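You operate a simulated robot arm through the tools that you are given. There is no shell and no other tool. Be economical: measure what you need, move in short steps, check, and stop when the job is done.

You run a simulated two-armed robot. Do the job below in one go: nothing can be reset, and whatever is moved stays where it is left.

JOB
Take the cap off the water jar and lay it down on the top of the trough side table. Put the mesh basket with a white tag marked "29 %" from the top of the long steel bench on the top of the pump bench and the mesh basket with a white tag marked "27 %" on the top of the blue pump frame. Take the blue gasket and leave it on the top of the packing bench. Put the mesh screen on the top of the trough side table. The order is free. Set down upright: mesh basket with a white tag.

Only the result counts: the job must be done as asked and must still hold three seconds after the hand-in. Knocking over, shifting, dropping, spilling or breaking anything else fails it. Lids that push on must go on centred and level and be pressed home; caps that screw on are set level and turned clockwise until they are tight.

ROBOT AND FRAMES
Two 7-joint arms with two-finger parallel grippers on one trunk, on a base that drives. Base frame: it is fixed to the floor where the robot stands at the start and does not move with it; the origin is under the middle of the robot, x ahead of it, y to its left, z up. Lengths are in mm, angles in degrees, forces in N, time in s.
The left shoulder is at the start at [70, 178, 1170], the right one opposite. With the tool pointing down near the work surface each hand reaches from about 240 to 720 mm from the robot's upright axis, wherever it stands, measured 20 degrees to its own side. Places, roughly: blue gasket (6x8x3 cm) [400, 600, 800]; mesh basket with a white tag [1250, 1500, 1000]; mesh screen (13x21x7 cm) [500, -700, 800]; top of the blue pump frame [-1200, 1500, 1200]; top of the packing bench [3000, -1700, 800]; top of the pump bench [600, 1500, 800]; top of the trough side table [600, 200, 800]; water jar (6x6x8 cm) [700, 100, 800]. Payload 3.43 kg a hand.
Tool frame (each hand has its own): the origin (TCP) lies between the finger pads and is the grasp point; the fingertips stand 30 mm ahead of it; z points along the fingers, y is the line along which they close. The gripper opens to 94 mm. The fingers are 28 mm wide and 10 mm thick; the gripper's body (50 by 96 mm) begins 55 mm behind the TCP.
Orientation is that of the tool frame in the base frame, as a unit quaternion [w, x, y, z]. With the fingers straight down and closing along the base's y, the tool's x points along the base's -x, its y along +y and its z along -z.

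CONTROLS
- The arms move only by the tool send_rows. It takes "left_moves", "right_moves" or both (then of equal length, played together; a hand with none holds still); each is a list of rows, each a list of 7 numbers: the shift along the tool's x, y, z in mm, then the turn, a rotation vector about the tool's x, y, z in degrees, then the opening, from 0 (shut) to 1 (fully open). In form: [[dx, dy, dz, rx, ry, rz, hand], ...]. A call has 1 to 10 rows; each row is the pose to reach, as a shift and turn from the pose commanded when the call began, along the tool's axes at that moment. Rows are played at 5 a second. More than 50 mm and 8.6 degrees between two rows, or a gripper value outside its range, and nothing of the call is played. Where a pose cannot be reached the arm comes as near as it can. A force on the tool above 40 N (or 10 N above the force at the start of the call, whichever is more), or a blocked arm, ends the call early, and 0.2 s more pass. The fingers move at their own pace (about 153 mm/s each) and stop on an object; they squeeze with about 23 N. The grip force told is the motor's: it shows also when the fingers shut on nothing. Time passes only in rows, and 0.2 s behind the last, so rows that repeat a pose let the fingers close. It gives the time, the measured TCP pose, the force on the tool (base axes), the opening and the grip force at its end, in the units of the frame above (readings bear some noise), with the torque about the TCP (base axes, N m) and any sound that the robot's microphone picked up.
- Cameras (640 x 400 px; columns grow to the right, rows downward): "scene" is now at [130.7, -8.7, 1473.9]; the picture's right is [-0.24, -0.97, 0.00], its down [-0.73, 0.18, -0.66] and it looks along [0.64, -0.16, -0.75] (base axes); focal length 220 px, centre (320, 200). "left" rides on the left gripper at [76, -14, -102] in its tool frame; the picture's right is [0.18, 0.98, 0.00], its down [-0.75, 0.14, -0.64] and it looks along [-0.63, 0.12, 0.77] (tool axes); focal length 243 px, centre (320, 200). "right" rides on the right gripper at [76, 14, -102] in its tool frame; the picture's right is [-0.18, 0.98, 0.00], its down [-0.75, -0.14, -0.64] and it looks along [-0.63, -0.12, 0.77] (tool axes); focal length 243 px, centre (320, 200). There is no depth. A picture from a camera that has moved, and an enlarged one, comes with that camera's place and axes in the base frame and with its lens. The place of the scene camera against the robot may be out by one fixed shift of up to 18 mm in any direction.
- get_image(camera): a new picture of that camera. It takes no simulated time.
- slide_trunk(by): slides the trunk up (or, below 0, down) by that many mm; the arms and the scene camera ride with it, the base frame stays. It gives what a move gives, with no picture.
- roll_base(legs): drives the robot by 1 to 6 legs, each [ahead, turn to the left] in mm and degrees, along the robot's own axes; the way and the turn of a leg run together, so that a leg with both is an arc; at most 1500 mm and 180 degrees a leg. The arms and the cameras ride along, it lands a little off, and it stops where it bumps. It gives what a move gives.
- aim_head(pan, tilt): turns the head with the scene camera to pan (to the left, within 86 degrees either way) and tilt (down, from -29 to 69), counted from straight ahead of the robot. It gives what a move gives.
- inspect(camera, box): a new picture of the part [left, top, right, bottom] of that camera's present view, enlarged. It takes no simulated time.
- finish_job(): hands the job in; it is judged then, once.

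Go step by step. Nothing tells you exact positions but the pictures and the camera data: compare them with the known pose of the tool, close in by small moves and look again before you grip or let go. The budget is 165 turns and 130 pictures, counting those below and the enlarged ones. Unless the task says otherwise, let go and move clear before handing in.

The tools are called after "Emit:" as a command line: name --argument value ..., lists and objects as JSON in quotes. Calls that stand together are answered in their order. send_rows: Moves the arms, as the interface text tells. Its arguments: {"type":"object","properties":{"left_moves":{"type":"array"},"right_moves":{"type":"array"}},"required":[]} The other tools are called the same way: slide_trunk (by) slides the trunk up or down; roll_base (legs) drives the base; aim_head (pan, tilt) turns the head that bears the scene camera; get_image (camera) takes a picture; inspect (camera, box) takes an enlarged picture of a part of a camera's view; finish_job () hands the job in.

At the start:

```text
clock: 0.0
left_tcp_pos: [517.0, 276.0, 1156.8]
left_tool_rot: [0.0, 0.0, 1.0, 0.0]
left_contact_force: [0.7, -0.3, -0.1]
left_wrist_torque: [0.04, 0.02, 0.02]
left_finger_gap: 94.0
left_finger_force: 0.0
right_tcp_pos: [340.9, -114.6, 1129.3]
right_tool_rot: [0.0, -0.001, 1.0, 0.0]
right_contact_force: [-0.2, -0.5, -0.4]
right_wrist_torque: [0.0, -0.02, -0.01]
right_finger_gap: 93.8
right_finger_force: 0.2
trunk travel left (down, up): [-750.0, 90.0]
robot x, y, heading: [0.8, -0.4, -0.1]
head pan, tilt: [-13.7, 48.9]
```

scene: 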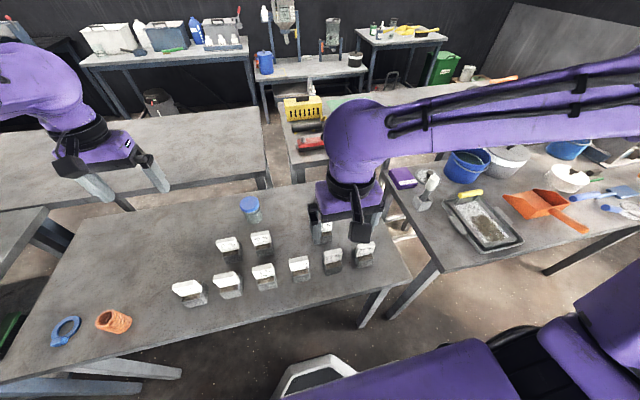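
right: 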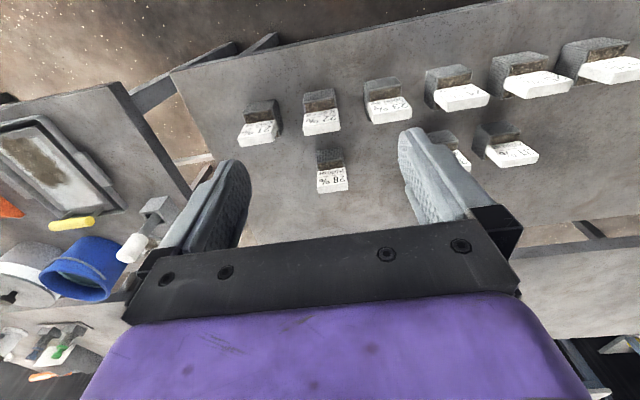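
left: 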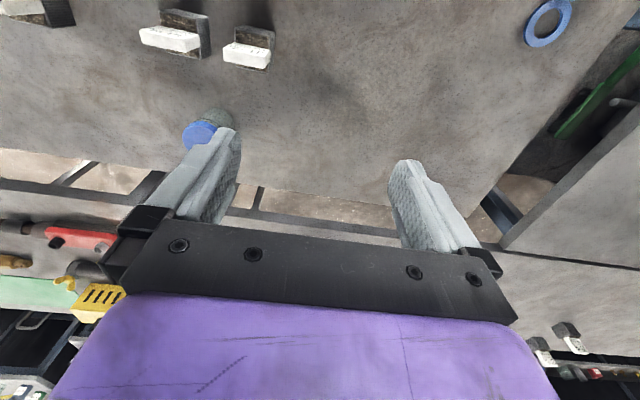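

I see the trough side table in front with many tagged baskets, the jar with blue cap and the blue gasket. I'll look around to find the other places first.

Emit:
aim_head --pan 50 --tilt 30

Emit:
get_image --camera "scene"

Emit:
aim_head --pan 86 --tilt 20

Emit:
get_image --camera "scene"

Emit:
aim_head --pan -30 --tilt 25

Emit:
get_image --camera "scene"

```text
clock: 1.3
left_tcp_pos: [517.6, 274.8, 1156.7]
left_tool_rot: [0.0, 0.0, 1.0, 0.0]
left_contact_force: [0.9, -0.2, -0.7]
left_wrist_torque: [0.01, 0.0, 0.04]
left_finger_gap: 94.0
left_finger_force: 0.2
right_tcp_pos: [341.8, -115.8, 1128.2]
right_tool_rot: [-0.001, -0.001, 1.0, 0.0]
right_contact_force: [0.5, 0.0, -0.5]
right_wrist_torque: [0.01, 0.02, -0.02]
right_finger_gap: 93.8
right_finger_force: 0.0
trunk travel left (down, up): [-750.0, 90.0]
robot x, y, heading: [2.4, 2.6, -0.2]
head pan, tilt: [50.0, 30.0]
```

```text
126 pictures are left
camera scene: at [113.2, 78.9, 1501.9], right [0.77, -0.64, 0.0], down [-0.32, -0.38, -0.87], along [0.56, 0.66, -0.5], focal length 220 px, centre (320, 200)
```

scene: 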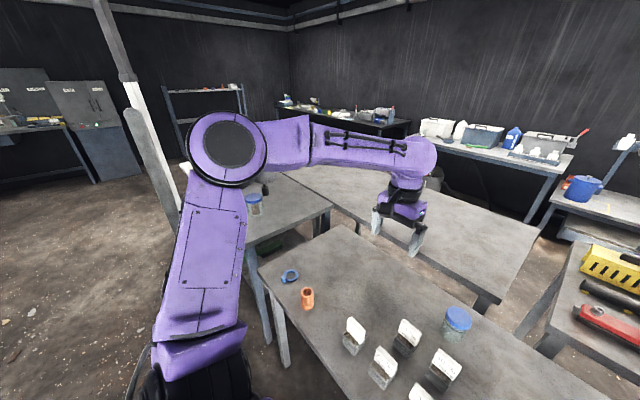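

```text
clock: 2.4
left_tcp_pos: [516.7, 275.9, 1156.7]
left_tool_rot: [0.001, 0.0, 1.0, 0.0]
left_contact_force: [-0.2, 0.2, 0.3]
left_wrist_torque: [0.01, 0.01, 0.03]
left_finger_gap: 93.7
left_finger_force: 0.1
right_tcp_pos: [340.0, -114.8, 1128.5]
right_tool_rot: [0.001, 0.0, 1.0, 0.001]
right_contact_force: [0.2, 1.3, -0.3]
right_wrist_torque: [0.03, -0.03, 0.0]
right_finger_gap: 93.9
right_finger_force: 0.0
trunk travel left (down, up): [-750.0, 90.0]
robot x, y, heading: [1.4, 3.5, 0.3]
head pan, tilt: [85.9, 20.0]
```

```text
125 pictures are left
camera scene: at [61.7, 102.6, 1518.0], right [1.0, -0.07, 0.0], down [-0.02, -0.34, -0.94], along [0.07, 0.94, -0.34], focal length 220 px, centre (320, 200)
```

scene: 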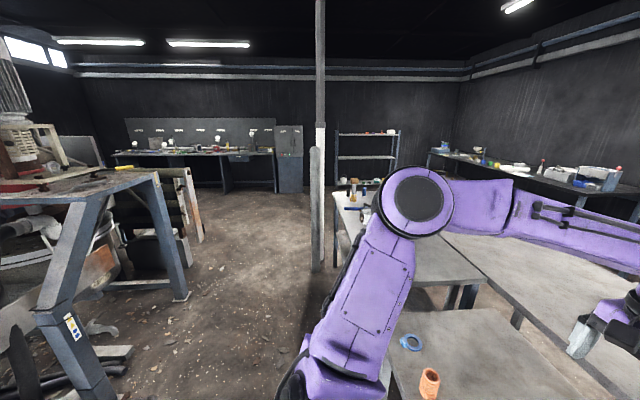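

```text
clock: 4.3
left_tcp_pos: [516.8, 275.5, 1156.7]
left_tool_rot: [-0.001, 0.0, 1.0, 0.0]
left_contact_force: [0.2, 0.5, 0.3]
left_wrist_torque: [0.03, 0.02, 0.0]
left_finger_gap: 94.1
left_finger_force: 0.0
right_tcp_pos: [341.0, -114.1, 1128.9]
right_tool_rot: [0.0, 0.0, 1.0, 0.0]
right_contact_force: [1.0, -0.1, -0.2]
right_wrist_torque: [0.01, 0.01, -0.02]
right_finger_gap: 94.0
right_finger_force: 0.1
trunk travel left (down, up): [-750.0, 90.0]
robot x, y, heading: [1.1, 5.7, -0.0]
head pan, tilt: [-30.0, 25.0]
```

```text
124 pictures are left
camera scene: at [134.8, -36.2, 1509.9], right [-0.5, -0.87, 0.0], down [-0.37, 0.21, -0.91], along [0.79, -0.45, -0.42], focal length 220 px, centre (320, 200)
```

scene: 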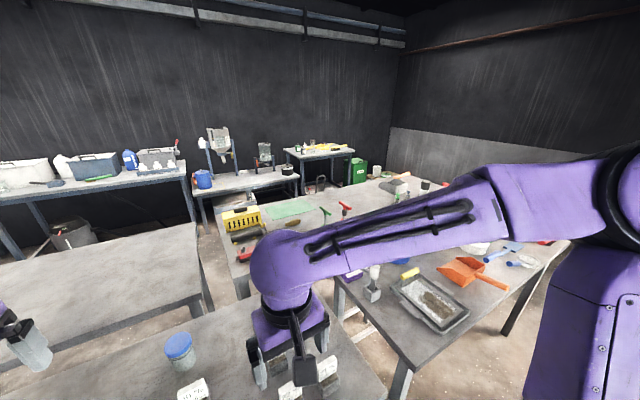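

Pump bench appears at the left-back, the blue frame further left-behind. I'll inspect the mesh screen and the jar closely from the front.

Emit:
aim_head --pan -45 --tilt 50

Emit:
get_image --camera "scene"

Emit:
aim_head --pan 10 --tilt 50

Emit:
get_image --camera "scene"

```text
clock: 5.2
left_tcp_pos: [517.8, 275.8, 1157.2]
left_tool_rot: [0.0, 0.0, 1.0, 0.0]
left_contact_force: [-0.3, -0.1, 0.4]
left_wrist_torque: [0.01, 0.02, 0.01]
left_finger_gap: 94.0
left_finger_force: 0.1
right_tcp_pos: [342.4, -113.6, 1129.3]
right_tool_rot: [-0.001, 0.0, 1.0, 0.0]
right_contact_force: [0.5, 0.4, -0.3]
right_wrist_torque: [0.01, -0.01, 0.01]
right_finger_gap: 94.0
right_finger_force: 0.1
trunk travel left (down, up): [-750.0, 90.0]
robot x, y, heading: [-0.1, 4.9, 0.0]
head pan, tilt: [-45.0, 50.0]
```

```text
123 pictures are left
camera scene: at [109.5, -44.7, 1472.5], right [-0.71, -0.71, 0.0], down [-0.54, 0.54, -0.64], along [0.46, -0.45, -0.77], focal length 220 px, centre (320, 200)
```

scene: 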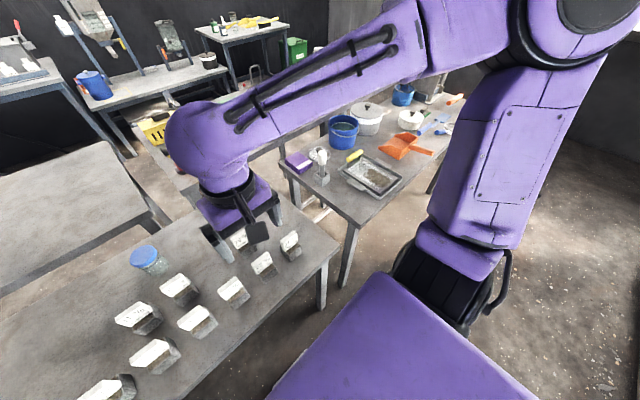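

```text
clock: 6.4
left_tcp_pos: [517.1, 276.4, 1156.0]
left_tool_rot: [0.0, 0.0, 1.0, 0.0]
left_contact_force: [-0.5, -0.1, 0.6]
left_wrist_torque: [-0.02, 0.04, 0.01]
left_finger_gap: 94.0
left_finger_force: 0.1
right_tcp_pos: [341.3, -114.4, 1129.7]
right_tool_rot: [0.0, 0.0, 1.0, 0.001]
right_contact_force: [-0.7, 0.2, -0.2]
right_wrist_torque: [0.0, 0.0, 0.02]
right_finger_gap: 94.2
right_finger_force: 0.0
trunk travel left (down, up): [-750.0, 90.0]
robot x, y, heading: [2.7, 0.2, -0.3]
head pan, tilt: [10.0, 50.0]
```

```text
122 pictures are left
camera scene: at [130.8, 23.0, 1472.4], right [0.17, -0.98, 0.0], down [-0.75, -0.13, -0.64], along [0.63, 0.11, -0.77], focal length 220 px, centre (320, 200)
```

scene: 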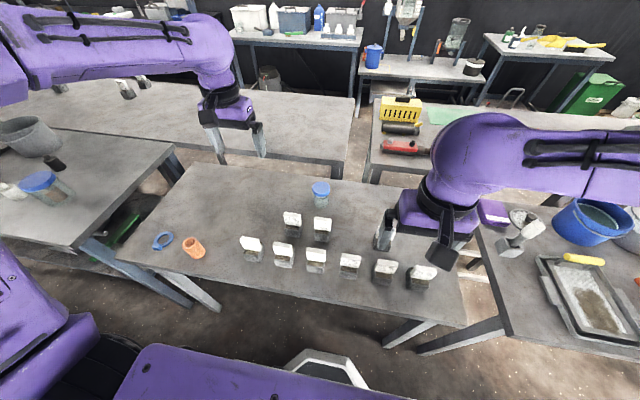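

The right-hand camera shows tags; I'll enlarge them to read.

Emit:
inspect --camera "right" --box '[220, 40, 440, 200]'

Emit:
inspect --camera "right" --box '[420, 30, 640, 180]'

Emit:
inspect --camera "left" --box '[500, 300, 640, 400]'

Emit:
inspect --camera "scene" --box '[520, 230, 640, 350]'

```text
2.50 times, centred on (330, 120) of right
camera zoom: at [264.4, -98.4, 1229.9], right [0.18, 0.98, 0.0], down [0.75, -0.14, 0.64], along [0.63, -0.12, -0.77], focal length 606 px, centre (295, 400)
```

zoom: 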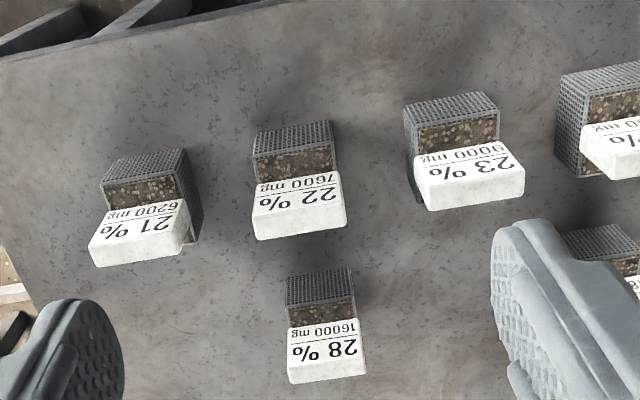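

```text
2.67 times, centred on (530, 105) of right
camera zoom: at [264.4, -98.4, 1229.9], right [0.18, 0.98, 0.0], down [0.75, -0.14, 0.64], along [0.63, -0.12, -0.77], focal length 647 px, centre (-240, 453)
```

zoom: 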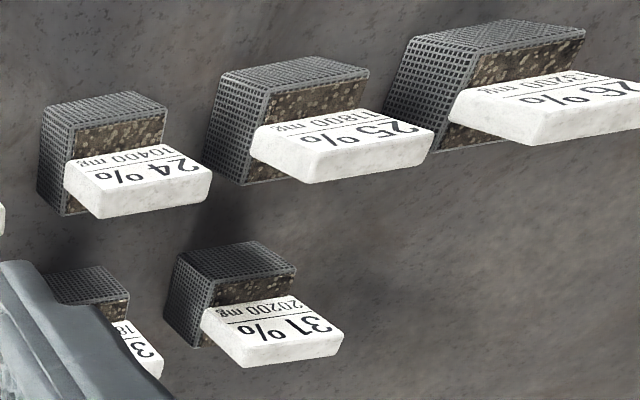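

```text
4.00 times, centred on (570, 350) of left
camera zoom: at [440.4, 261.1, 1259.7], right [-0.18, 0.98, 0.0], down [0.75, 0.14, 0.64], along [0.63, 0.12, -0.77], focal length 970 px, centre (-680, -400)
```

zoom: 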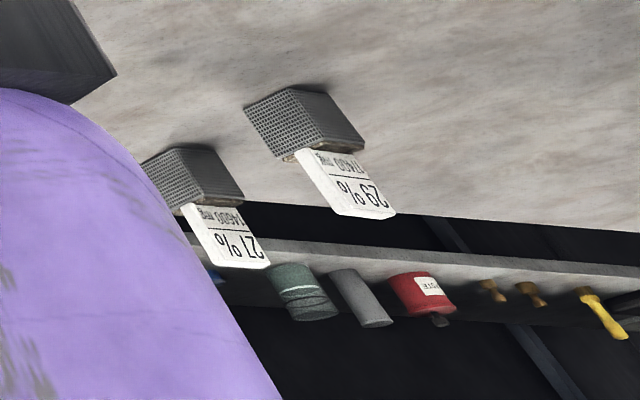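

```text
3.33 times, centred on (580, 290) of scene
camera zoom: at [130.8, 23.0, 1472.4], right [0.17, -0.98, 0.0], down [-0.75, -0.13, -0.64], along [0.63, 0.11, -0.77], focal length 734 px, centre (-547, -100)
```

zoom: 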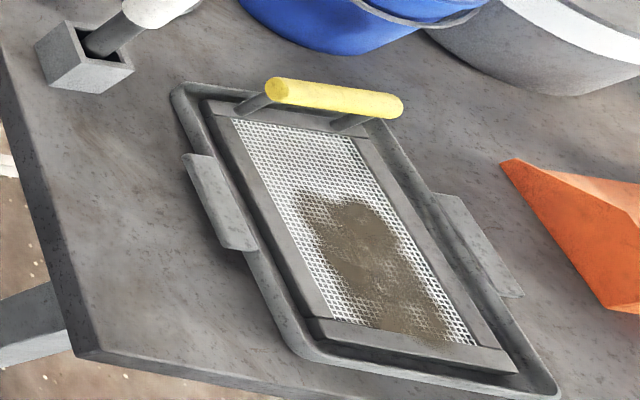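

Both target baskets stand on the long steel bench (x≈1300, y≈1480), reached from its far side. First the jar cap: I take it to be at about [650, 108], and move the left hand above it.

Emit:
send_rows --left_moves '[[-20, -28, 25, 0, 0, 0, 1], [-42, -56, 55, 0, 0, 0, 1], [-64, -85, 85, 0, 0, 0, 1], [-86, -113, 115, 0, 0, 0, 1], [-108, -141, 145, 0, 0, 0, 1], [-130, -168, 170, 0, 0, 0, 1]]'

Emit:
get_image --camera "left"

Emit:
get_image --camera "scene"

```text
clock: 7.8
left_tcp_pos: [648.5, 106.9, 986.4]
left_tool_rot: [-0.001, -0.001, 1.0, 0.0]
left_contact_force: [0.2, -0.2, -0.9]
left_wrist_torque: [0.0, -0.02, -0.03]
left_finger_gap: 94.4
left_finger_force: 0.0
right_tcp_pos: [342.7, -115.0, 1127.6]
right_tool_rot: [-0.002, 0.0, 1.0, 0.001]
right_contact_force: [0.6, 0.3, 0.1]
right_wrist_torque: [0.02, 0.03, -0.03]
right_finger_gap: 93.8
right_finger_force: 0.1
trunk travel left (down, up): [-750.0, 90.0]
robot x, y, heading: [1.7, -1.3, 0.2]
head pan, tilt: [10.0, 50.0]
```

```text
117 pictures are left
camera left: at [571.7, 92.9, 1089.2], right [-0.18, 0.98, 0.0], down [0.75, 0.14, 0.64], along [0.63, 0.12, -0.77], focal length 243 px, centre (320, 200)
```

left: 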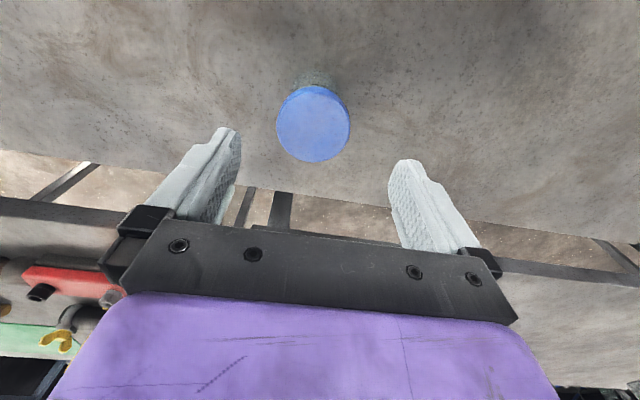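

```text
116 pictures are left
camera scene: at [132.8, 22.1, 1472.3], right [0.17, -0.98, 0.0], down [-0.76, -0.13, -0.64], along [0.63, 0.11, -0.77], focal length 220 px, centre (320, 200)
```

scene: 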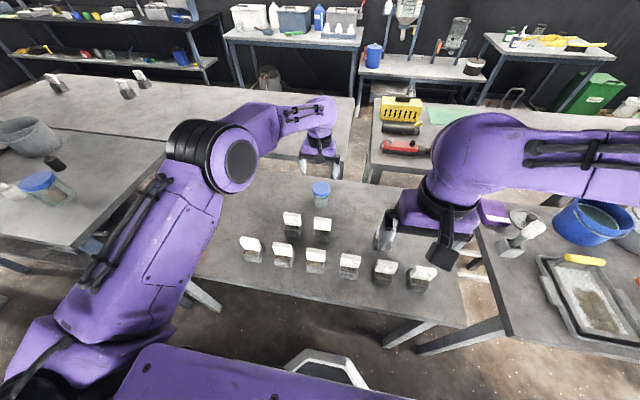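

Emit:
inspect --camera "scene" --box '[280, 130, 360, 220]'

Emit:
inspect --camera "scene" --box '[20, 60, 180, 160]'

```text
4.44 times, centred on (320, 175) of scene
camera zoom: at [132.8, 22.1, 1472.3], right [0.17, -0.98, 0.0], down [-0.76, -0.13, -0.64], along [0.63, 0.11, -0.77], focal length 978 px, centre (320, 311)
```

zoom: 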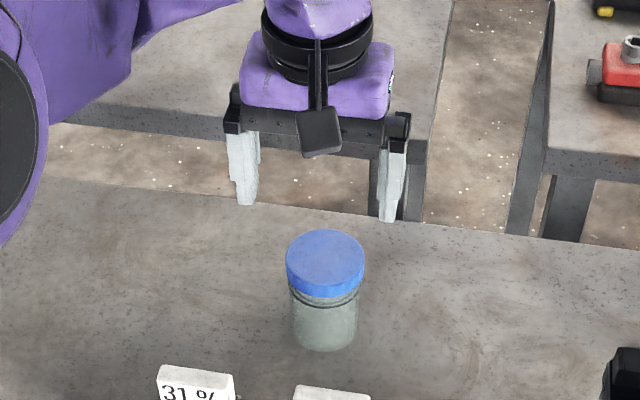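

```text
4.00 times, centred on (100, 110) of scene
camera zoom: at [132.8, 22.1, 1472.3], right [0.17, -0.98, 0.0], down [-0.76, -0.13, -0.64], along [0.63, 0.11, -0.77], focal length 881 px, centre (1200, 560)
```

zoom: 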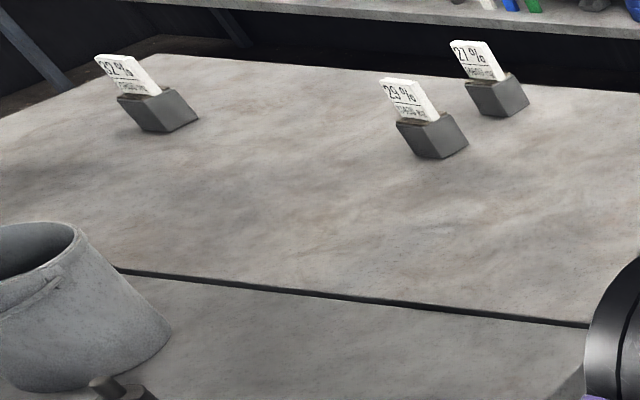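

The cap is wider than the jar body and sits at about [659, 103, 880]. I'll lower over it and grip only the cap.

Emit:
send_rows --left_moves '[[-5, -2, 30, 0, 0, 0, 1], [-10, -4, 60, 0, 0, 0, 1], [-10, -4, 80, 0, 0, 0, 1]]'

Emit:
get_image --camera "left"

Emit:
inspect --camera "scene" --box '[280, 130, 360, 220]'

```text
clock: 8.6
left_tcp_pos: [656.5, 104.6, 907.4]
left_tool_rot: [0.001, 0.0, 1.0, 0.0]
left_contact_force: [-0.4, 0.4, 0.4]
left_wrist_torque: [0.02, -0.03, 0.01]
left_finger_gap: 94.1
left_finger_force: 0.1
right_tcp_pos: [340.5, -113.7, 1129.2]
right_tool_rot: [-0.001, 0.0, 1.0, 0.0]
right_contact_force: [-0.1, 0.1, 0.5]
right_wrist_torque: [0.0, 0.0, 0.01]
right_finger_gap: 93.9
right_finger_force: 0.1
trunk travel left (down, up): [-750.0, 90.0]
robot x, y, heading: [-1.6, -1.6, 0.0]
head pan, tilt: [10.0, 50.0]
```

```text
113 pictures are left
camera left: at [579.5, 89.9, 1009.8], right [-0.18, 0.98, 0.0], down [0.75, 0.14, 0.64], along [0.63, 0.12, -0.77], focal length 243 px, centre (320, 200)
```

left: 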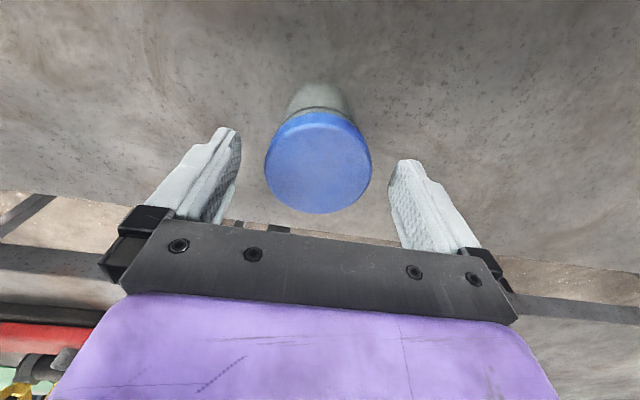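

```text
4.44 times, centred on (320, 175) of scene
camera zoom: at [130.4, 23.3, 1472.5], right [0.17, -0.98, 0.0], down [-0.75, -0.13, -0.64], along [0.63, 0.11, -0.77], focal length 978 px, centre (320, 311)
```

zoom: 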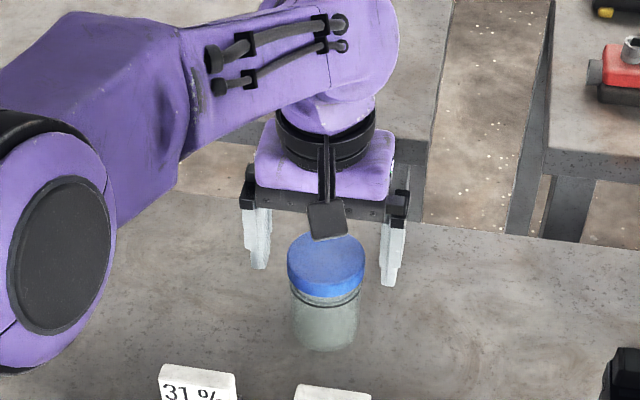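

Cap top is at about [658.6, 104, 879]. Lower 19 mm, close, and try a counter-clockwise turn, watching the torque.

Emit:
send_rows --left_moves '[[-2, 0, 10, 0, 0, 0, 1], [-2, 0, 19, 0, 0, 0, 1], [-2, 0, 19, 0, 0, 0, 0], [-2, 0, 19, 0, 0, 0, 0], [-2, 0, 19, 0, 0, 0, 0]]'

Emit:
send_rows --left_moves '[[0, 0, 0, 0, 0, -8, 0], [0, 0, 0, 0, 0, -16, 0], [0, 0, 0, 0, 0, -24, 0]]'

```text
clock: 9.8
left_tcp_pos: [658.8, 104.1, 888.8]
left_tool_rot: [0.0, 0.0, 1.0, -0.001]
left_contact_force: [0.5, 0.6, -1.1]
left_wrist_torque: [0.0, -0.01, -0.02]
left_finger_gap: 62.3
left_finger_force: 23.0
right_tcp_pos: [340.6, -113.0, 1129.2]
right_tool_rot: [0.0, 0.0, 1.0, 0.001]
right_contact_force: [-0.1, -0.1, 1.5]
right_wrist_torque: [0.05, -0.01, -0.01]
right_finger_gap: 94.0
right_finger_force: 0.1
trunk travel left (down, up): [-750.0, 90.0]
robot x, y, heading: [0.9, 3.2, 0.1]
head pan, tilt: [10.0, 50.0]
```

```text
clock: 10.6
left_tcp_pos: [658.8, 104.2, 888.6]
left_tool_rot: [-0.001, -0.208, 0.978, 0.0]
left_contact_force: [0.5, -0.7, -0.2]
left_wrist_torque: [0.01, -0.01, -0.02]
left_finger_gap: 62.3
left_finger_force: 23.0
right_tcp_pos: [340.4, -114.7, 1129.0]
right_tool_rot: [0.001, 0.001, 1.0, 0.001]
right_contact_force: [1.1, 0.6, 0.1]
right_wrist_torque: [0.01, -0.04, 0.01]
right_finger_gap: 94.1
right_finger_force: 0.0
trunk travel left (down, up): [-750.0, 90.0]
robot x, y, heading: [0.1, 8.2, -0.3]
head pan, tilt: [10.0, 50.0]
```

Emit:
send_rows --left_moves '[[0, 0, 0, 0, 0, -8, 0], [0, 0, 0, 0, 0, -16, 0], [0, 0, 0, 0, 0, -24, 0], [0, 0, 0, 0, 0, -32, 0], [0, 0, 0, 0, 0, -40, 0], [0, 0, 0, 0, 0, -48, 0], [0, 0, 0, 0, 0, -56, 0], [0, 0, 0, 0, 0, -64, 0], [0, 0, 0, 0, 0, -72, 0], [0, 0, 0, 0, 0, -80, 0]]'

Emit:
send_rows --left_moves '[[0, 0, -4, 0, 0, 0, 0], [0, 0, -8, 0, 0, 0, 0], [0, 0, -8, 0, 0, 0, 0]]'

Emit:
get_image --camera "scene"

Emit:
inspect --camera "scene" --box '[280, 130, 360, 220]'

```text
clock: 12.8
left_tcp_pos: [659.8, 103.7, 887.8]
left_tool_rot: [0.0, 0.789, -0.614, 0.0]
left_contact_force: [-0.1, 0.0, -0.3]
left_wrist_torque: [0.03, -0.03, 0.02]
left_finger_gap: 62.4
left_finger_force: 22.5
right_tcp_pos: [341.6, -114.3, 1129.7]
right_tool_rot: [0.0, 0.0, 1.0, 0.0]
right_contact_force: [-0.2, -0.6, -0.1]
right_wrist_torque: [-0.02, 0.0, 0.0]
right_finger_gap: 94.2
right_finger_force: 0.1
trunk travel left (down, up): [-750.0, 90.0]
robot x, y, heading: [1.5, -1.4, -0.1]
head pan, tilt: [10.0, 50.0]
```

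```text
clock: 13.6
left_tcp_pos: [659.1, 104.4, 896.5]
left_tool_rot: [0.0, 0.788, -0.616, -0.001]
left_contact_force: [0.0, 0.1, -1.4]
left_wrist_torque: [0.01, 0.01, -0.02]
left_finger_gap: 62.2
left_finger_force: 22.9
right_tcp_pos: [340.6, -114.7, 1128.1]
right_tool_rot: [-0.001, 0.0, 1.0, 0.0]
right_contact_force: [-0.3, 0.1, -0.5]
right_wrist_torque: [-0.02, -0.01, -0.02]
right_finger_gap: 93.9
right_finger_force: 0.2
trunk travel left (down, up): [-750.0, 90.0]
robot x, y, heading: [2.0, 1.5, -0.2]
head pan, tilt: [10.0, 50.0]
```

```text
111 pictures are left
camera scene: at [131.1, 23.0, 1472.4], right [0.17, -0.98, 0.0], down [-0.75, -0.13, -0.64], along [0.63, 0.11, -0.77], focal length 220 px, centre (320, 200)
```

scene: 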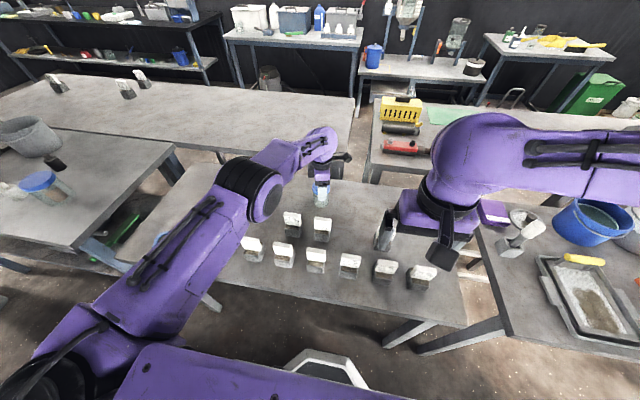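

```text
4.44 times, centred on (320, 175) of scene
camera zoom: at [131.1, 23.0, 1472.4], right [0.17, -0.98, 0.0], down [-0.75, -0.13, -0.64], along [0.63, 0.11, -0.77], focal length 978 px, centre (320, 311)
```

zoom: 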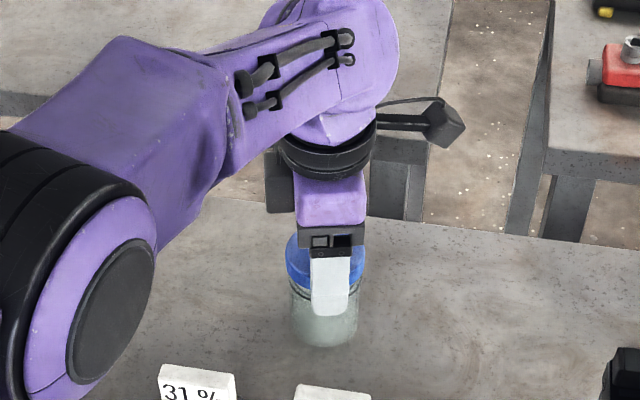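

The whole jar came up with the cap, so the jar body needs to be held. I'll set it back, release, and spin the left wrist back so that the right hand can hold the jar.

Emit:
send_rows --left_moves '[[0, 0, 4, 0, 0, 0, 0], [0, 0, 8, 0, 0, 0, 0], [0, 0, 8, 0, 0, 0, 0], [0, 0, 8, 0, 0, 0, 1], [0, 0, 8, 0, 0, 0, 1], [0, 0, -30, 0, 0, 0, 1], [0, 0, -60, 0, 0, 0, 1]]'

Emit:
send_rows --left_moves '[[0, 0, 0, 0, 0, 8, 1], [0, 0, 0, 0, 0, 16, 1], [0, 0, 0, 0, 0, 24, 1], [0, 0, 0, 0, 0, 32, 1], [0, 0, 0, 0, 0, 40, 1], [0, 0, 0, 0, 0, 48, 1], [0, 0, 0, 0, 0, 56, 1], [0, 0, 0, 0, 0, 64, 1], [0, 0, 0, 0, 0, 72, 1], [0, 0, 0, 0, 0, 80, 1]]'

Emit:
send_rows --left_moves '[[0, 0, 0, 0, 0, 8, 1], [0, 0, 0, 0, 0, 16, 1], [0, 0, 0, 0, 0, 24, 1], [0, 0, 0, 0, 0, 32, 1], [0, 0, 0, 0, 0, 40, 1], [0, 0, 0, 0, 0, 48, 1], [0, 0, 0, 0, 0, 56, 1], [0, 0, 0, 0, 0, 64, 1], [0, 0, 0, 0, 0, 72, 1], [0, 0, 0, 0, 0, 80, 1]]'

Emit:
get_image --camera "left"

```text
clock: 15.2
left_tcp_pos: [659.5, 104.6, 957.7]
left_tool_rot: [0.0, 0.788, -0.615, 0.0]
left_contact_force: [1.3, 0.0, 0.3]
left_wrist_torque: [0.01, 0.03, 0.0]
left_finger_gap: 94.0
left_finger_force: 0.1
right_tcp_pos: [340.2, -114.2, 1128.7]
right_tool_rot: [0.0, 0.001, 1.0, 0.001]
right_contact_force: [-0.7, 1.3, -0.5]
right_wrist_torque: [0.01, 0.0, 0.0]
right_finger_gap: 94.0
right_finger_force: 0.1
trunk travel left (down, up): [-750.0, 90.0]
robot x, y, heading: [0.9, -0.8, -0.1]
head pan, tilt: [10.0, 50.0]
```

```text
clock: 17.4
left_tcp_pos: [658.6, 105.0, 955.8]
left_tool_rot: [0.0, -0.206, 0.979, 0.0]
left_contact_force: [-0.8, 1.0, 0.0]
left_wrist_torque: [-0.02, 0.0, 0.04]
left_finger_gap: 94.0
left_finger_force: 0.2
right_tcp_pos: [341.6, -113.9, 1128.0]
right_tool_rot: [0.0, 0.0, 1.0, 0.0]
right_contact_force: [0.3, 0.2, 0.0]
right_wrist_torque: [0.02, 0.0, -0.02]
right_finger_gap: 94.1
right_finger_force: 0.0
trunk travel left (down, up): [-750.0, 90.0]
robot x, y, heading: [1.4, 4.1, 0.0]
head pan, tilt: [10.0, 50.0]
```

```text
clock: 19.6
left_tcp_pos: [659.9, 103.5, 955.0]
left_tool_rot: [0.0, 0.47, 0.883, 0.0]
left_contact_force: [-0.3, 0.1, 0.3]
left_wrist_torque: [0.02, 0.03, -0.03]
left_finger_gap: 94.1
left_finger_force: 0.0
right_tcp_pos: [340.2, -113.8, 1127.9]
right_tool_rot: [0.0, 0.0, 1.0, 0.0]
right_contact_force: [-0.3, 0.4, 0.7]
right_wrist_torque: [-0.01, -0.03, 0.02]
right_finger_gap: 94.2
right_finger_force: 0.0
trunk travel left (down, up): [-750.0, 90.0]
robot x, y, heading: [-2.5, 3.8, -0.1]
head pan, tilt: [10.0, 50.0]
```

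```text
109 pictures are left
camera left: at [604.4, 158.5, 1058.7], right [0.71, 0.7, 0.0], down [0.54, -0.55, 0.64], along [0.45, -0.46, -0.77], focal length 243 px, centre (320, 200)
```

left: 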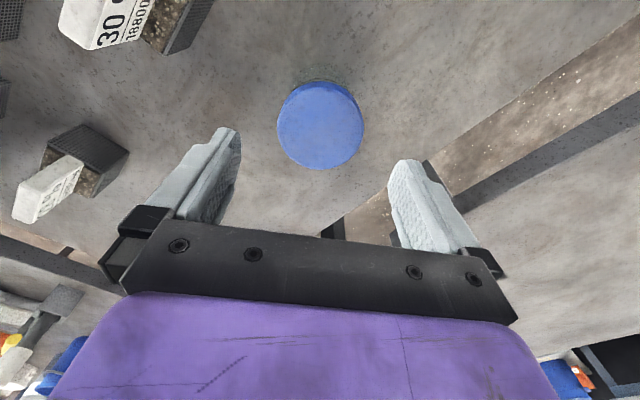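

Left wrist is ready above the jar. Now bring the right hand around in stages to point along +y with its camera up.

Emit:
send_rows --right_moves '[[-31, -12, 15, -4.15, 4.15, 5.41, 1], [-62, -24, 31, -8.3, 8.3, 10.83, 1], [-94, -37, 47, -12.45, 12.45, 16.24, 1], [-125, -49, 62, -16.6, 16.6, 21.66, 1], [-156, -61, 78, -20.75, 20.75, 27.07, 1], [-188, -74, 93, -24.9, 24.9, 32.49, 1], [-219, -86, 109, -29.05, 29.05, 37.9, 1]]'

Emit:
send_rows --right_moves '[[0, 0, 0, -4.15, 4.15, 5.41, 1], [0, 0, 0, -8.3, 8.3, 10.83, 1], [0, 0, 0, -12.45, 12.45, 16.24, 1], [0, 0, 0, -16.6, 16.6, 21.66, 1], [0, 0, 0, -20.75, 20.75, 27.07, 1], [0, 0, 0, -24.9, 24.9, 32.49, 1], [0, 0, 0, -29.05, 29.05, 37.9, 1]]'

Emit:
get_image --camera "scene"

```text
clock: 21.2
left_tcp_pos: [661.0, 102.3, 954.4]
left_tool_rot: [-0.001, 0.469, 0.883, -0.001]
left_contact_force: [0.2, 0.2, -0.2]
left_wrist_torque: [0.03, 0.04, -0.01]
left_finger_gap: 94.1
left_finger_force: 0.1
right_tcp_pos: [562.0, -201.1, 1017.3]
right_tool_rot: [-0.245, 0.319, 0.882, 0.245]
right_contact_force: [0.1, 0.0, -1.2]
right_wrist_torque: [0.03, 0.03, 0.02]
right_finger_gap: 94.2
right_finger_force: 0.0
trunk travel left (down, up): [-750.0, 90.0]
robot x, y, heading: [-0.1, 2.9, 0.0]
head pan, tilt: [10.0, 50.0]
```

```text
clock: 22.8
left_tcp_pos: [659.9, 102.6, 956.2]
left_tool_rot: [0.0, 0.47, 0.883, 0.0]
left_contact_force: [0.7, 0.2, 0.3]
left_wrist_torque: [0.01, -0.03, 0.01]
left_finger_gap: 94.0
left_finger_force: 0.1
right_tcp_pos: [559.7, -201.0, 1019.6]
right_tool_rot: [-0.431, 0.561, 0.56, 0.431]
right_contact_force: [-0.4, -0.2, 0.4]
right_wrist_torque: [0.0, -0.02, -0.01]
right_finger_gap: 94.2
right_finger_force: 0.0
trunk travel left (down, up): [-750.0, 90.0]
robot x, y, heading: [2.7, -1.3, 0.1]
head pan, tilt: [10.0, 50.0]
```

```text
108 pictures are left
camera scene: at [130.7, 22.0, 1472.5], right [0.17, -0.98, 0.0], down [-0.75, -0.13, -0.64], along [0.63, 0.11, -0.77], focal length 220 px, centre (320, 200)
```

scene: 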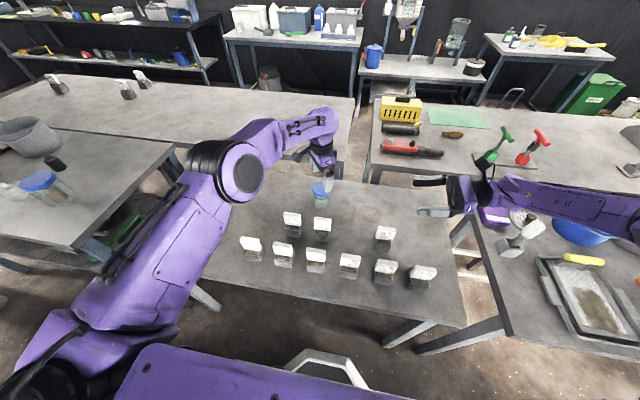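

The right hand points along +y, baskets are clear. Move it in toward the jar in steps, watching forearm clearance.

Emit:
send_rows --right_moves '[[-15, 20, 29, 0, 0, 0, 1], [-30, 40, 58, 0, 0, 0, 1], [-45, 60, 87, 0, 0, 0, 1], [-60, 80, 116, 0, 0, 0, 1], [-75, 99, 144.5, 0, 0, 0, 1]]'

Emit:
get_image --camera "scene"

Emit:
get_image --camera "right"

```text
clock: 24.0
left_tcp_pos: [659.5, 104.6, 954.6]
left_tool_rot: [0.0, 0.469, 0.883, -0.002]
left_contact_force: [1.0, 0.6, -0.3]
left_wrist_torque: [-0.03, 0.01, 0.01]
left_finger_gap: 93.9
left_finger_force: 0.0
right_tcp_pos: [658.7, -79.1, 909.3]
right_tool_rot: [-0.43, 0.563, 0.56, 0.429]
right_contact_force: [0.4, 0.0, 0.2]
right_wrist_torque: [-0.02, 0.05, 0.01]
right_finger_gap: 93.9
right_finger_force: 0.0
trunk travel left (down, up): [-750.0, 90.0]
robot x, y, heading: [-1.9, -0.6, 0.4]
head pan, tilt: [10.0, 50.0]
```

```text
107 pictures are left
camera scene: at [132.3, 25.2, 1472.3], right [0.17, -0.98, 0.0], down [-0.76, -0.13, -0.64], along [0.63, 0.11, -0.77], focal length 220 px, centre (320, 200)
```

scene: 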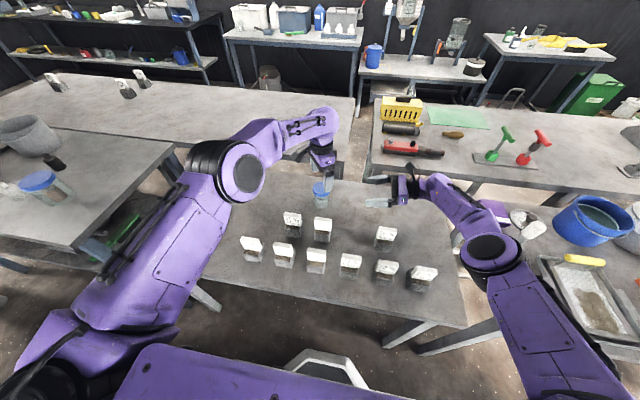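

```text
106 pictures are left
camera right: at [673.6, -157.1, 1007.8], right [0.98, -0.05, -0.18], down [-0.14, -0.82, -0.56], along [-0.12, 0.58, -0.81], focal length 243 px, centre (320, 200)
```

right: 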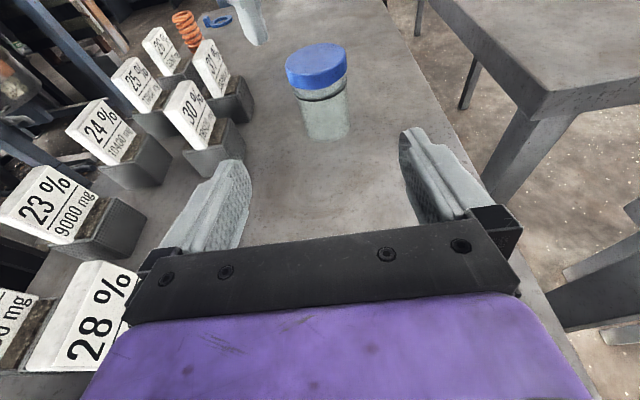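

Emit:
send_rows --right_moves '[[-29, 0, 38, 0, 0, 0, 1], [-57, 0, 77, 0, 0, 0, 1], [-47, 0, 115, 0, 0, 0, 1], [-37, 0, 152, 0, 0, 0, 1], [-27, 0, 188, 0, 0, 0, 1]]'

Emit:
get_image --camera "right"

Emit:
get_image --camera "scene"

```text
clock: 25.2
left_tcp_pos: [659.4, 104.2, 956.8]
left_tool_rot: [0.001, 0.47, 0.883, 0.0]
left_contact_force: [0.4, 0.2, -0.4]
left_wrist_torque: [-0.03, 0.02, -0.02]
left_finger_gap: 94.1
left_finger_force: 0.1
right_tcp_pos: [613.6, 86.9, 849.8]
right_tool_rot: [-0.429, 0.562, 0.56, 0.431]
right_contact_force: [0.2, -1.0, 0.0]
right_wrist_torque: [0.02, 0.0, 0.02]
right_finger_gap: 94.2
right_finger_force: 0.0
right hand out of reach, approached as far as the arm can: row 1, 2, 3, 4, 5
trunk travel left (down, up): [-750.0, 90.0]
robot x, y, heading: [0.7, 1.4, 0.1]
head pan, tilt: [10.0, 50.0]
```

```text
105 pictures are left
camera right: at [627.6, 8.8, 948.4], right [0.98, -0.05, -0.18], down [-0.14, -0.82, -0.56], along [-0.12, 0.58, -0.81], focal length 243 px, centre (320, 200)
```

right: 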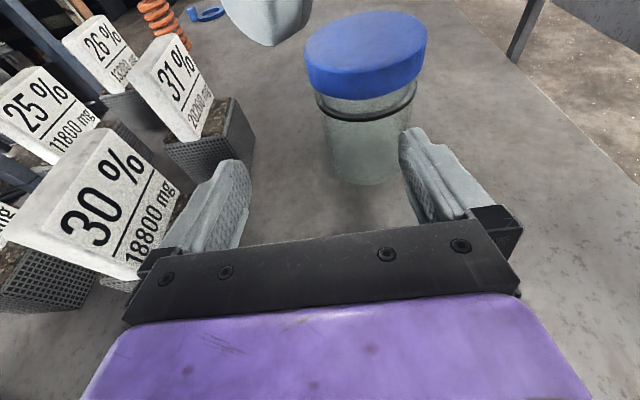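

```text
104 pictures are left
camera scene: at [130.3, 25.3, 1472.5], right [0.17, -0.98, 0.0], down [-0.75, -0.13, -0.64], along [0.63, 0.11, -0.77], focal length 220 px, centre (320, 200)
```

scene: 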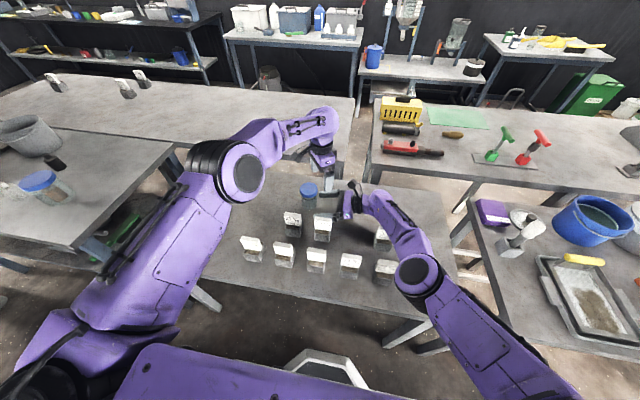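

The right arm falls short at x=613. I back it out, then drive the base ahead 80 mm (hands ride well above everything).

Emit:
send_rows --right_moves '[[0, 0, -40, 0, 0, 0, 1], [0, 0, -80, 0, 0, 0, 1], [0, 0, -120, 0, 0, 0, 1], [20, 0, -160, 0, 0, 0, 1], [50, 0, -190, 0, 0, 0, 1]]'

Emit:
roll_base --legs '[[80, 0]]'

Emit:
get_image --camera "scene"

```text
clock: 26.4
left_tcp_pos: [659.0, 103.7, 956.6]
left_tool_rot: [0.0, 0.47, 0.883, 0.0]
left_contact_force: [-1.2, 0.2, 0.4]
left_wrist_torque: [0.0, -0.01, -0.01]
left_finger_gap: 94.2
left_finger_force: 0.1
right_tcp_pos: [664.4, -86.1, 931.7]
right_tool_rot: [-0.431, 0.561, 0.561, 0.43]
right_contact_force: [0.8, -0.4, -0.7]
right_wrist_torque: [0.01, -0.02, 0.0]
right_finger_gap: 94.0
right_finger_force: 0.0
right hand out of reach, approached as far as the arm can: row 1, 2, 3, 4, 5
trunk travel left (down, up): [-750.0, 90.0]
robot x, y, heading: [2.1, 1.8, 0.1]
head pan, tilt: [10.0, 50.0]
```

```text
clock: 27.5
left_tcp_pos: [731.4, 104.9, 966.1]
left_tool_rot: [0.006, 0.47, 0.883, 0.003]
left_contact_force: [0.0, 0.6, 1.5]
left_wrist_torque: [-0.01, -0.02, 0.0]
left_finger_gap: 93.9
left_finger_force: 0.1
right_tcp_pos: [738.4, -86.6, 940.5]
right_tool_rot: [-0.427, 0.558, 0.564, 0.435]
right_contact_force: [-0.9, 1.5, 0.7]
right_wrist_torque: [-0.06, -0.02, -0.1]
right_finger_gap: 94.2
right_finger_force: 0.0
trunk travel left (down, up): [-750.0, 90.0]
robot x, y, heading: [79.7, 0.8, 0.3]
head pan, tilt: [10.0, 50.0]
```

```text
103 pictures are left
camera scene: at [198.3, 23.6, 1473.7], right [0.17, -0.98, 0.0], down [-0.75, -0.13, -0.65], along [0.64, 0.11, -0.76], focal length 220 px, centre (320, 200)
```

scene: 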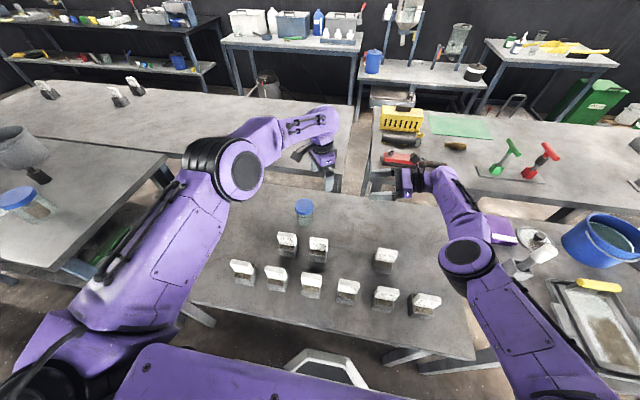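

Emit:
send_rows --right_moves '[[0, 0, 0, 0, 0, 0, 1], [0, 0, 0, 0, 0, 0, 1]]'

```text
clock: 28.1
left_tcp_pos: [733.1, 102.8, 961.5]
left_tool_rot: [0.004, 0.468, 0.884, 0.002]
left_contact_force: [-0.6, 0.5, -0.2]
left_wrist_torque: [0.02, -0.03, -0.01]
left_finger_gap: 94.1
left_finger_force: 0.1
right_tcp_pos: [743.5, -87.5, 936.8]
right_tool_rot: [-0.429, 0.559, 0.563, 0.433]
right_contact_force: [-0.6, 0.7, -0.3]
right_wrist_torque: [-0.02, 0.0, -0.03]
right_finger_gap: 93.9
right_finger_force: 0.2
trunk travel left (down, up): [-750.0, 90.0]
robot x, y, heading: [82.2, -0.2, 0.2]
head pan, tilt: [10.0, 50.0]
```

Base settled. Bring the left hand back above the jar and the right hand to the approach position.

Emit:
send_rows --right_moves '[[-21, -20, 17, 0, 0, 0, 1], [-42, -41, 34, 0, 0, 0, 1], [-64, -61, 52, 0, 0, 0, 1], [-85, -82, 69, 0, 0, 0, 1], [-85, -82, 69, 0, 0, 0, 1]]' --left_moves '[[10, -15, 0, 0, 0, 0, 1], [21, -31, 0, 0, 0, 0, 1], [31, -46, 0, 0, 0, 0, 1], [41, -61, 0, 0, 0, 0, 1], [41, -61, 0, 0, 0, 0, 1]]'

Emit:
get_image --camera "right"

Emit:
get_image --camera "left"

```text
clock: 29.1
left_tcp_pos: [666.5, 102.5, 959.8]
left_tool_rot: [0.003, 0.47, 0.883, 0.001]
left_contact_force: [-0.2, -0.4, 0.3]
left_wrist_torque: [0.01, -0.01, -0.01]
left_finger_gap: 93.9
left_finger_force: 0.0
right_tcp_pos: [701.8, -46.5, 830.6]
right_tool_rot: [-0.426, 0.559, 0.561, 0.437]
right_contact_force: [-0.2, 0.0, -0.5]
right_wrist_torque: [-0.01, 0.0, 0.0]
right_finger_gap: 94.0
right_finger_force: 0.2
right hand out of reach, approached as far as the arm can: row 1, 2, 3, 4
trunk travel left (down, up): [-750.0, 90.0]
robot x, y, heading: [76.8, -1.1, 0.1]
head pan, tilt: [10.0, 50.0]
stopped in row 4 (right hand): the force on the tool passed its limit (the readings are from after the stop); the commanded pose is now the measured one
```

```text
102 pictures are left
camera right: at [714.1, -124.3, 928.5], right [0.98, -0.05, -0.17], down [-0.14, -0.81, -0.57], along [-0.1, 0.58, -0.81], focal length 243 px, centre (320, 200)
```

right: 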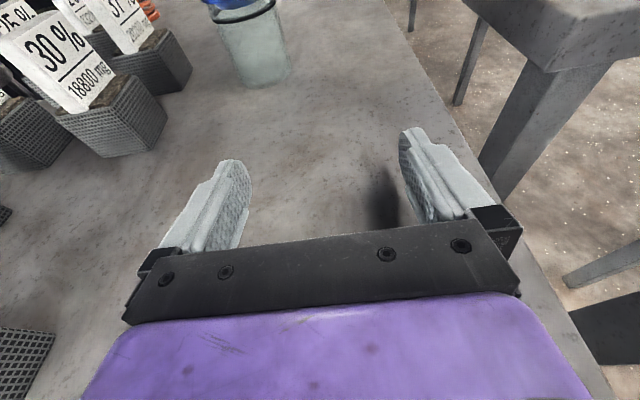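

```text
101 pictures are left
camera left: at [611.1, 157.8, 1062.3], right [0.71, 0.7, 0.01], down [0.53, -0.55, 0.65], along [0.46, -0.46, -0.76], focal length 243 px, centre (320, 200)
```

left: 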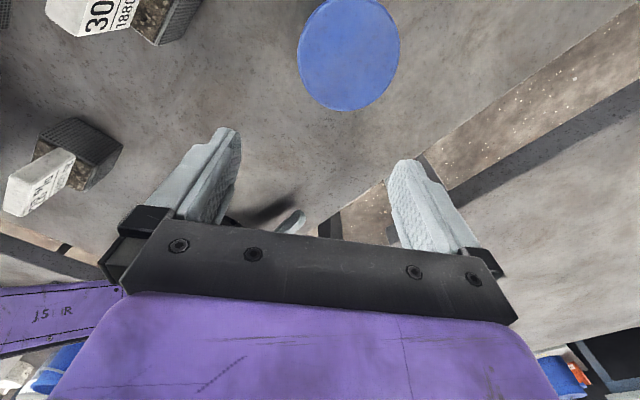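

The jar has been nudged to about [641, 155] by the earlier short reach, and the right arm met something now. I'll look before moving on.

Emit:
get_image --camera "scene"

```text
100 pictures are left
camera scene: at [207.7, 22.7, 1472.7], right [0.17, -0.98, 0.0], down [-0.75, -0.13, -0.64], along [0.63, 0.11, -0.76], focal length 220 px, centre (320, 200)
```

scene: 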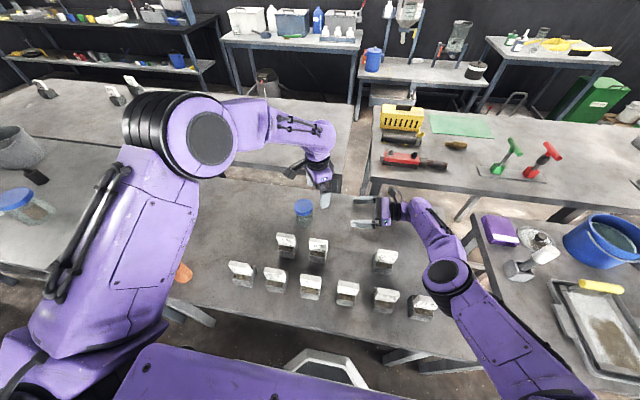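

The right arm is low near the table, so I change plan: lift the jar by its cap with the left hand and hold its body with the right hand in free air. First raise the right hand clear.

Emit:
send_rows --right_moves '[[33, 0, -28, 0, 0, 0, 1], [66, 0, -55, 0, 0, 0, 1], [99, 0, -82, 0, 0, 0, 1], [115, -30, -105, 0, 0, 0, 1], [130, -60, -125, 0, 0, 0, 1], [145, -90, -142, 0, 0, 0, 1], [155, -118, -155, 0, 0, 0, 1], [164, -142, -162, 0, 0, 0, 1]]'

Emit:
get_image --camera "scene"

```text
clock: 30.9
left_tcp_pos: [669.5, 102.6, 958.0]
left_tool_rot: [0.002, 0.469, 0.883, 0.001]
left_contact_force: [-0.3, -0.1, -0.7]
left_wrist_torque: [0.01, -0.02, 0.02]
left_finger_gap: 94.0
left_finger_force: 0.0
right_tcp_pos: [747.1, -189.6, 978.0]
right_tool_rot: [-0.428, 0.559, 0.561, 0.436]
right_contact_force: [0.0, 0.2, 0.4]
right_wrist_torque: [-0.01, -0.01, -0.02]
right_finger_gap: 94.1
right_finger_force: 0.2
right hand out of reach, approached as far as the arm can: row 1, 2, 3, 4, 5, 6, 7, 8
trunk travel left (down, up): [-750.0, 90.0]
robot x, y, heading: [79.2, 3.5, 0.1]
head pan, tilt: [10.0, 50.0]
```

```text
99 pictures are left
camera scene: at [210.8, 22.3, 1472.4], right [0.17, -0.98, 0.0], down [-0.75, -0.13, -0.64], along [0.63, 0.11, -0.77], focal length 220 px, centre (320, 200)
```

scene: 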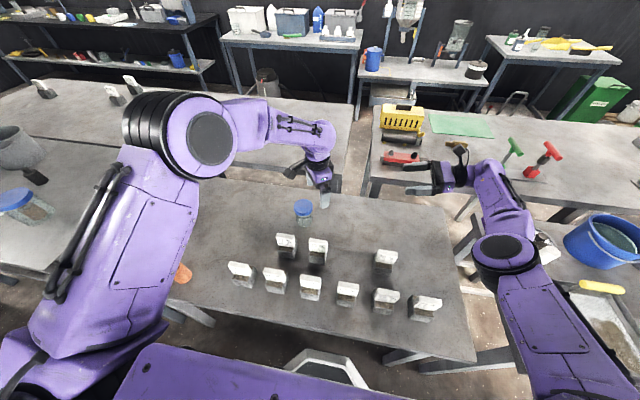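

The right arm is at a joint limit in that pose. Before wrestling with it, I'll try the simpler way: regrip the cap, put the jar back to its place, and turn the cap while pressing down so the table holds the jar.

Emit:
send_rows --left_moves '[[30, 3, 0, 0, 0, 0, 1], [60, 6, 0, 0, 0, 0, 1], [60, 6, 10, 0, 0, 0, 1]]'

Emit:
get_image --camera "left"

```text
clock: 31.7
left_tcp_pos: [640.8, 156.4, 949.0]
left_tool_rot: [0.002, 0.469, 0.883, 0.002]
left_contact_force: [0.0, -1.1, -0.1]
left_wrist_torque: [-0.01, 0.03, 0.02]
left_finger_gap: 94.1
left_finger_force: 0.0
right_tcp_pos: [747.2, -188.8, 979.1]
right_tool_rot: [-0.428, 0.559, 0.56, 0.436]
right_contact_force: [0.7, -0.5, 0.1]
right_wrist_torque: [0.02, 0.01, 0.03]
right_finger_gap: 94.1
right_finger_force: 0.0
trunk travel left (down, up): [-750.0, 90.0]
robot x, y, heading: [80.3, 0.2, 0.1]
head pan, tilt: [10.0, 50.0]
```

```text
98 pictures are left
camera left: at [585.6, 210.8, 1051.0], right [0.71, 0.7, 0.0], down [0.54, -0.55, 0.64], along [0.45, -0.46, -0.77], focal length 243 px, centre (320, 200)
```

left: 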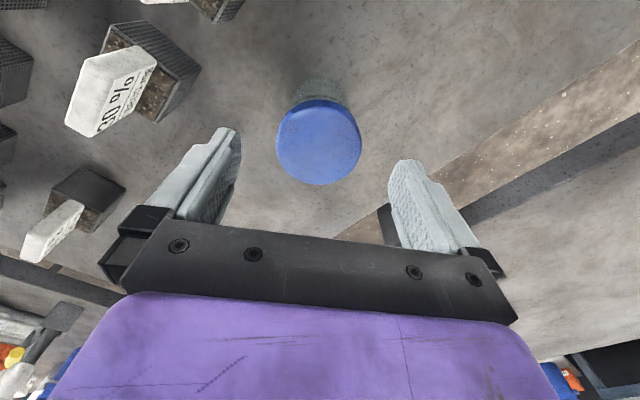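

Emit:
send_rows --left_moves '[[-6.7, -1, 20, 0, 0, 0, 1], [-6.7, -1, 40, 0, 0, 0, 1], [-6.7, -1, 61, 0, 0, 0, 1], [-6.7, -1, 61, 0, 0, 0, 0], [-6.7, -1, 61, 0, 0, 0, 0], [-6.7, -1, 61, 0, 0, 0, 0]]'

Emit:
get_image --camera "left"

```text
clock: 33.1
left_tcp_pos: [643.3, 149.7, 887.6]
left_tool_rot: [0.002, 0.47, 0.883, 0.001]
left_contact_force: [1.0, -0.1, 0.6]
left_wrist_torque: [0.04, -0.02, 0.01]
left_finger_gap: 62.5
left_finger_force: 23.2
right_tcp_pos: [746.5, -188.5, 979.0]
right_tool_rot: [-0.428, 0.559, 0.562, 0.435]
right_contact_force: [-0.5, -0.3, -0.7]
right_wrist_torque: [0.0, 0.03, -0.02]
right_finger_gap: 94.0
right_finger_force: 0.0
trunk travel left (down, up): [-750.0, 90.0]
robot x, y, heading: [79.7, 2.2, -0.2]
head pan, tilt: [10.0, 50.0]
```

```text
97 pictures are left
camera left: at [588.2, 204.8, 990.3], right [0.71, 0.7, 0.0], down [0.54, -0.55, 0.64], along [0.45, -0.46, -0.76], focal length 243 px, centre (320, 200)
```

left: 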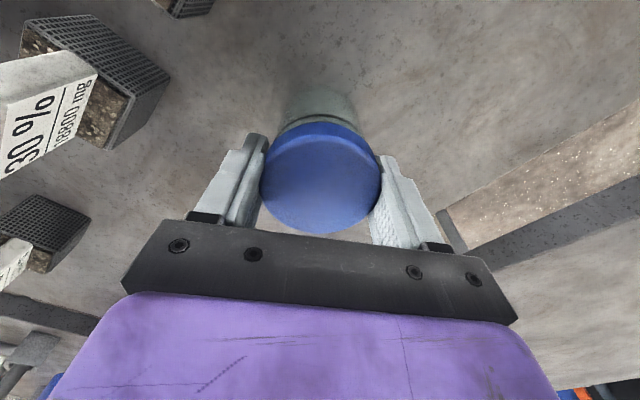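

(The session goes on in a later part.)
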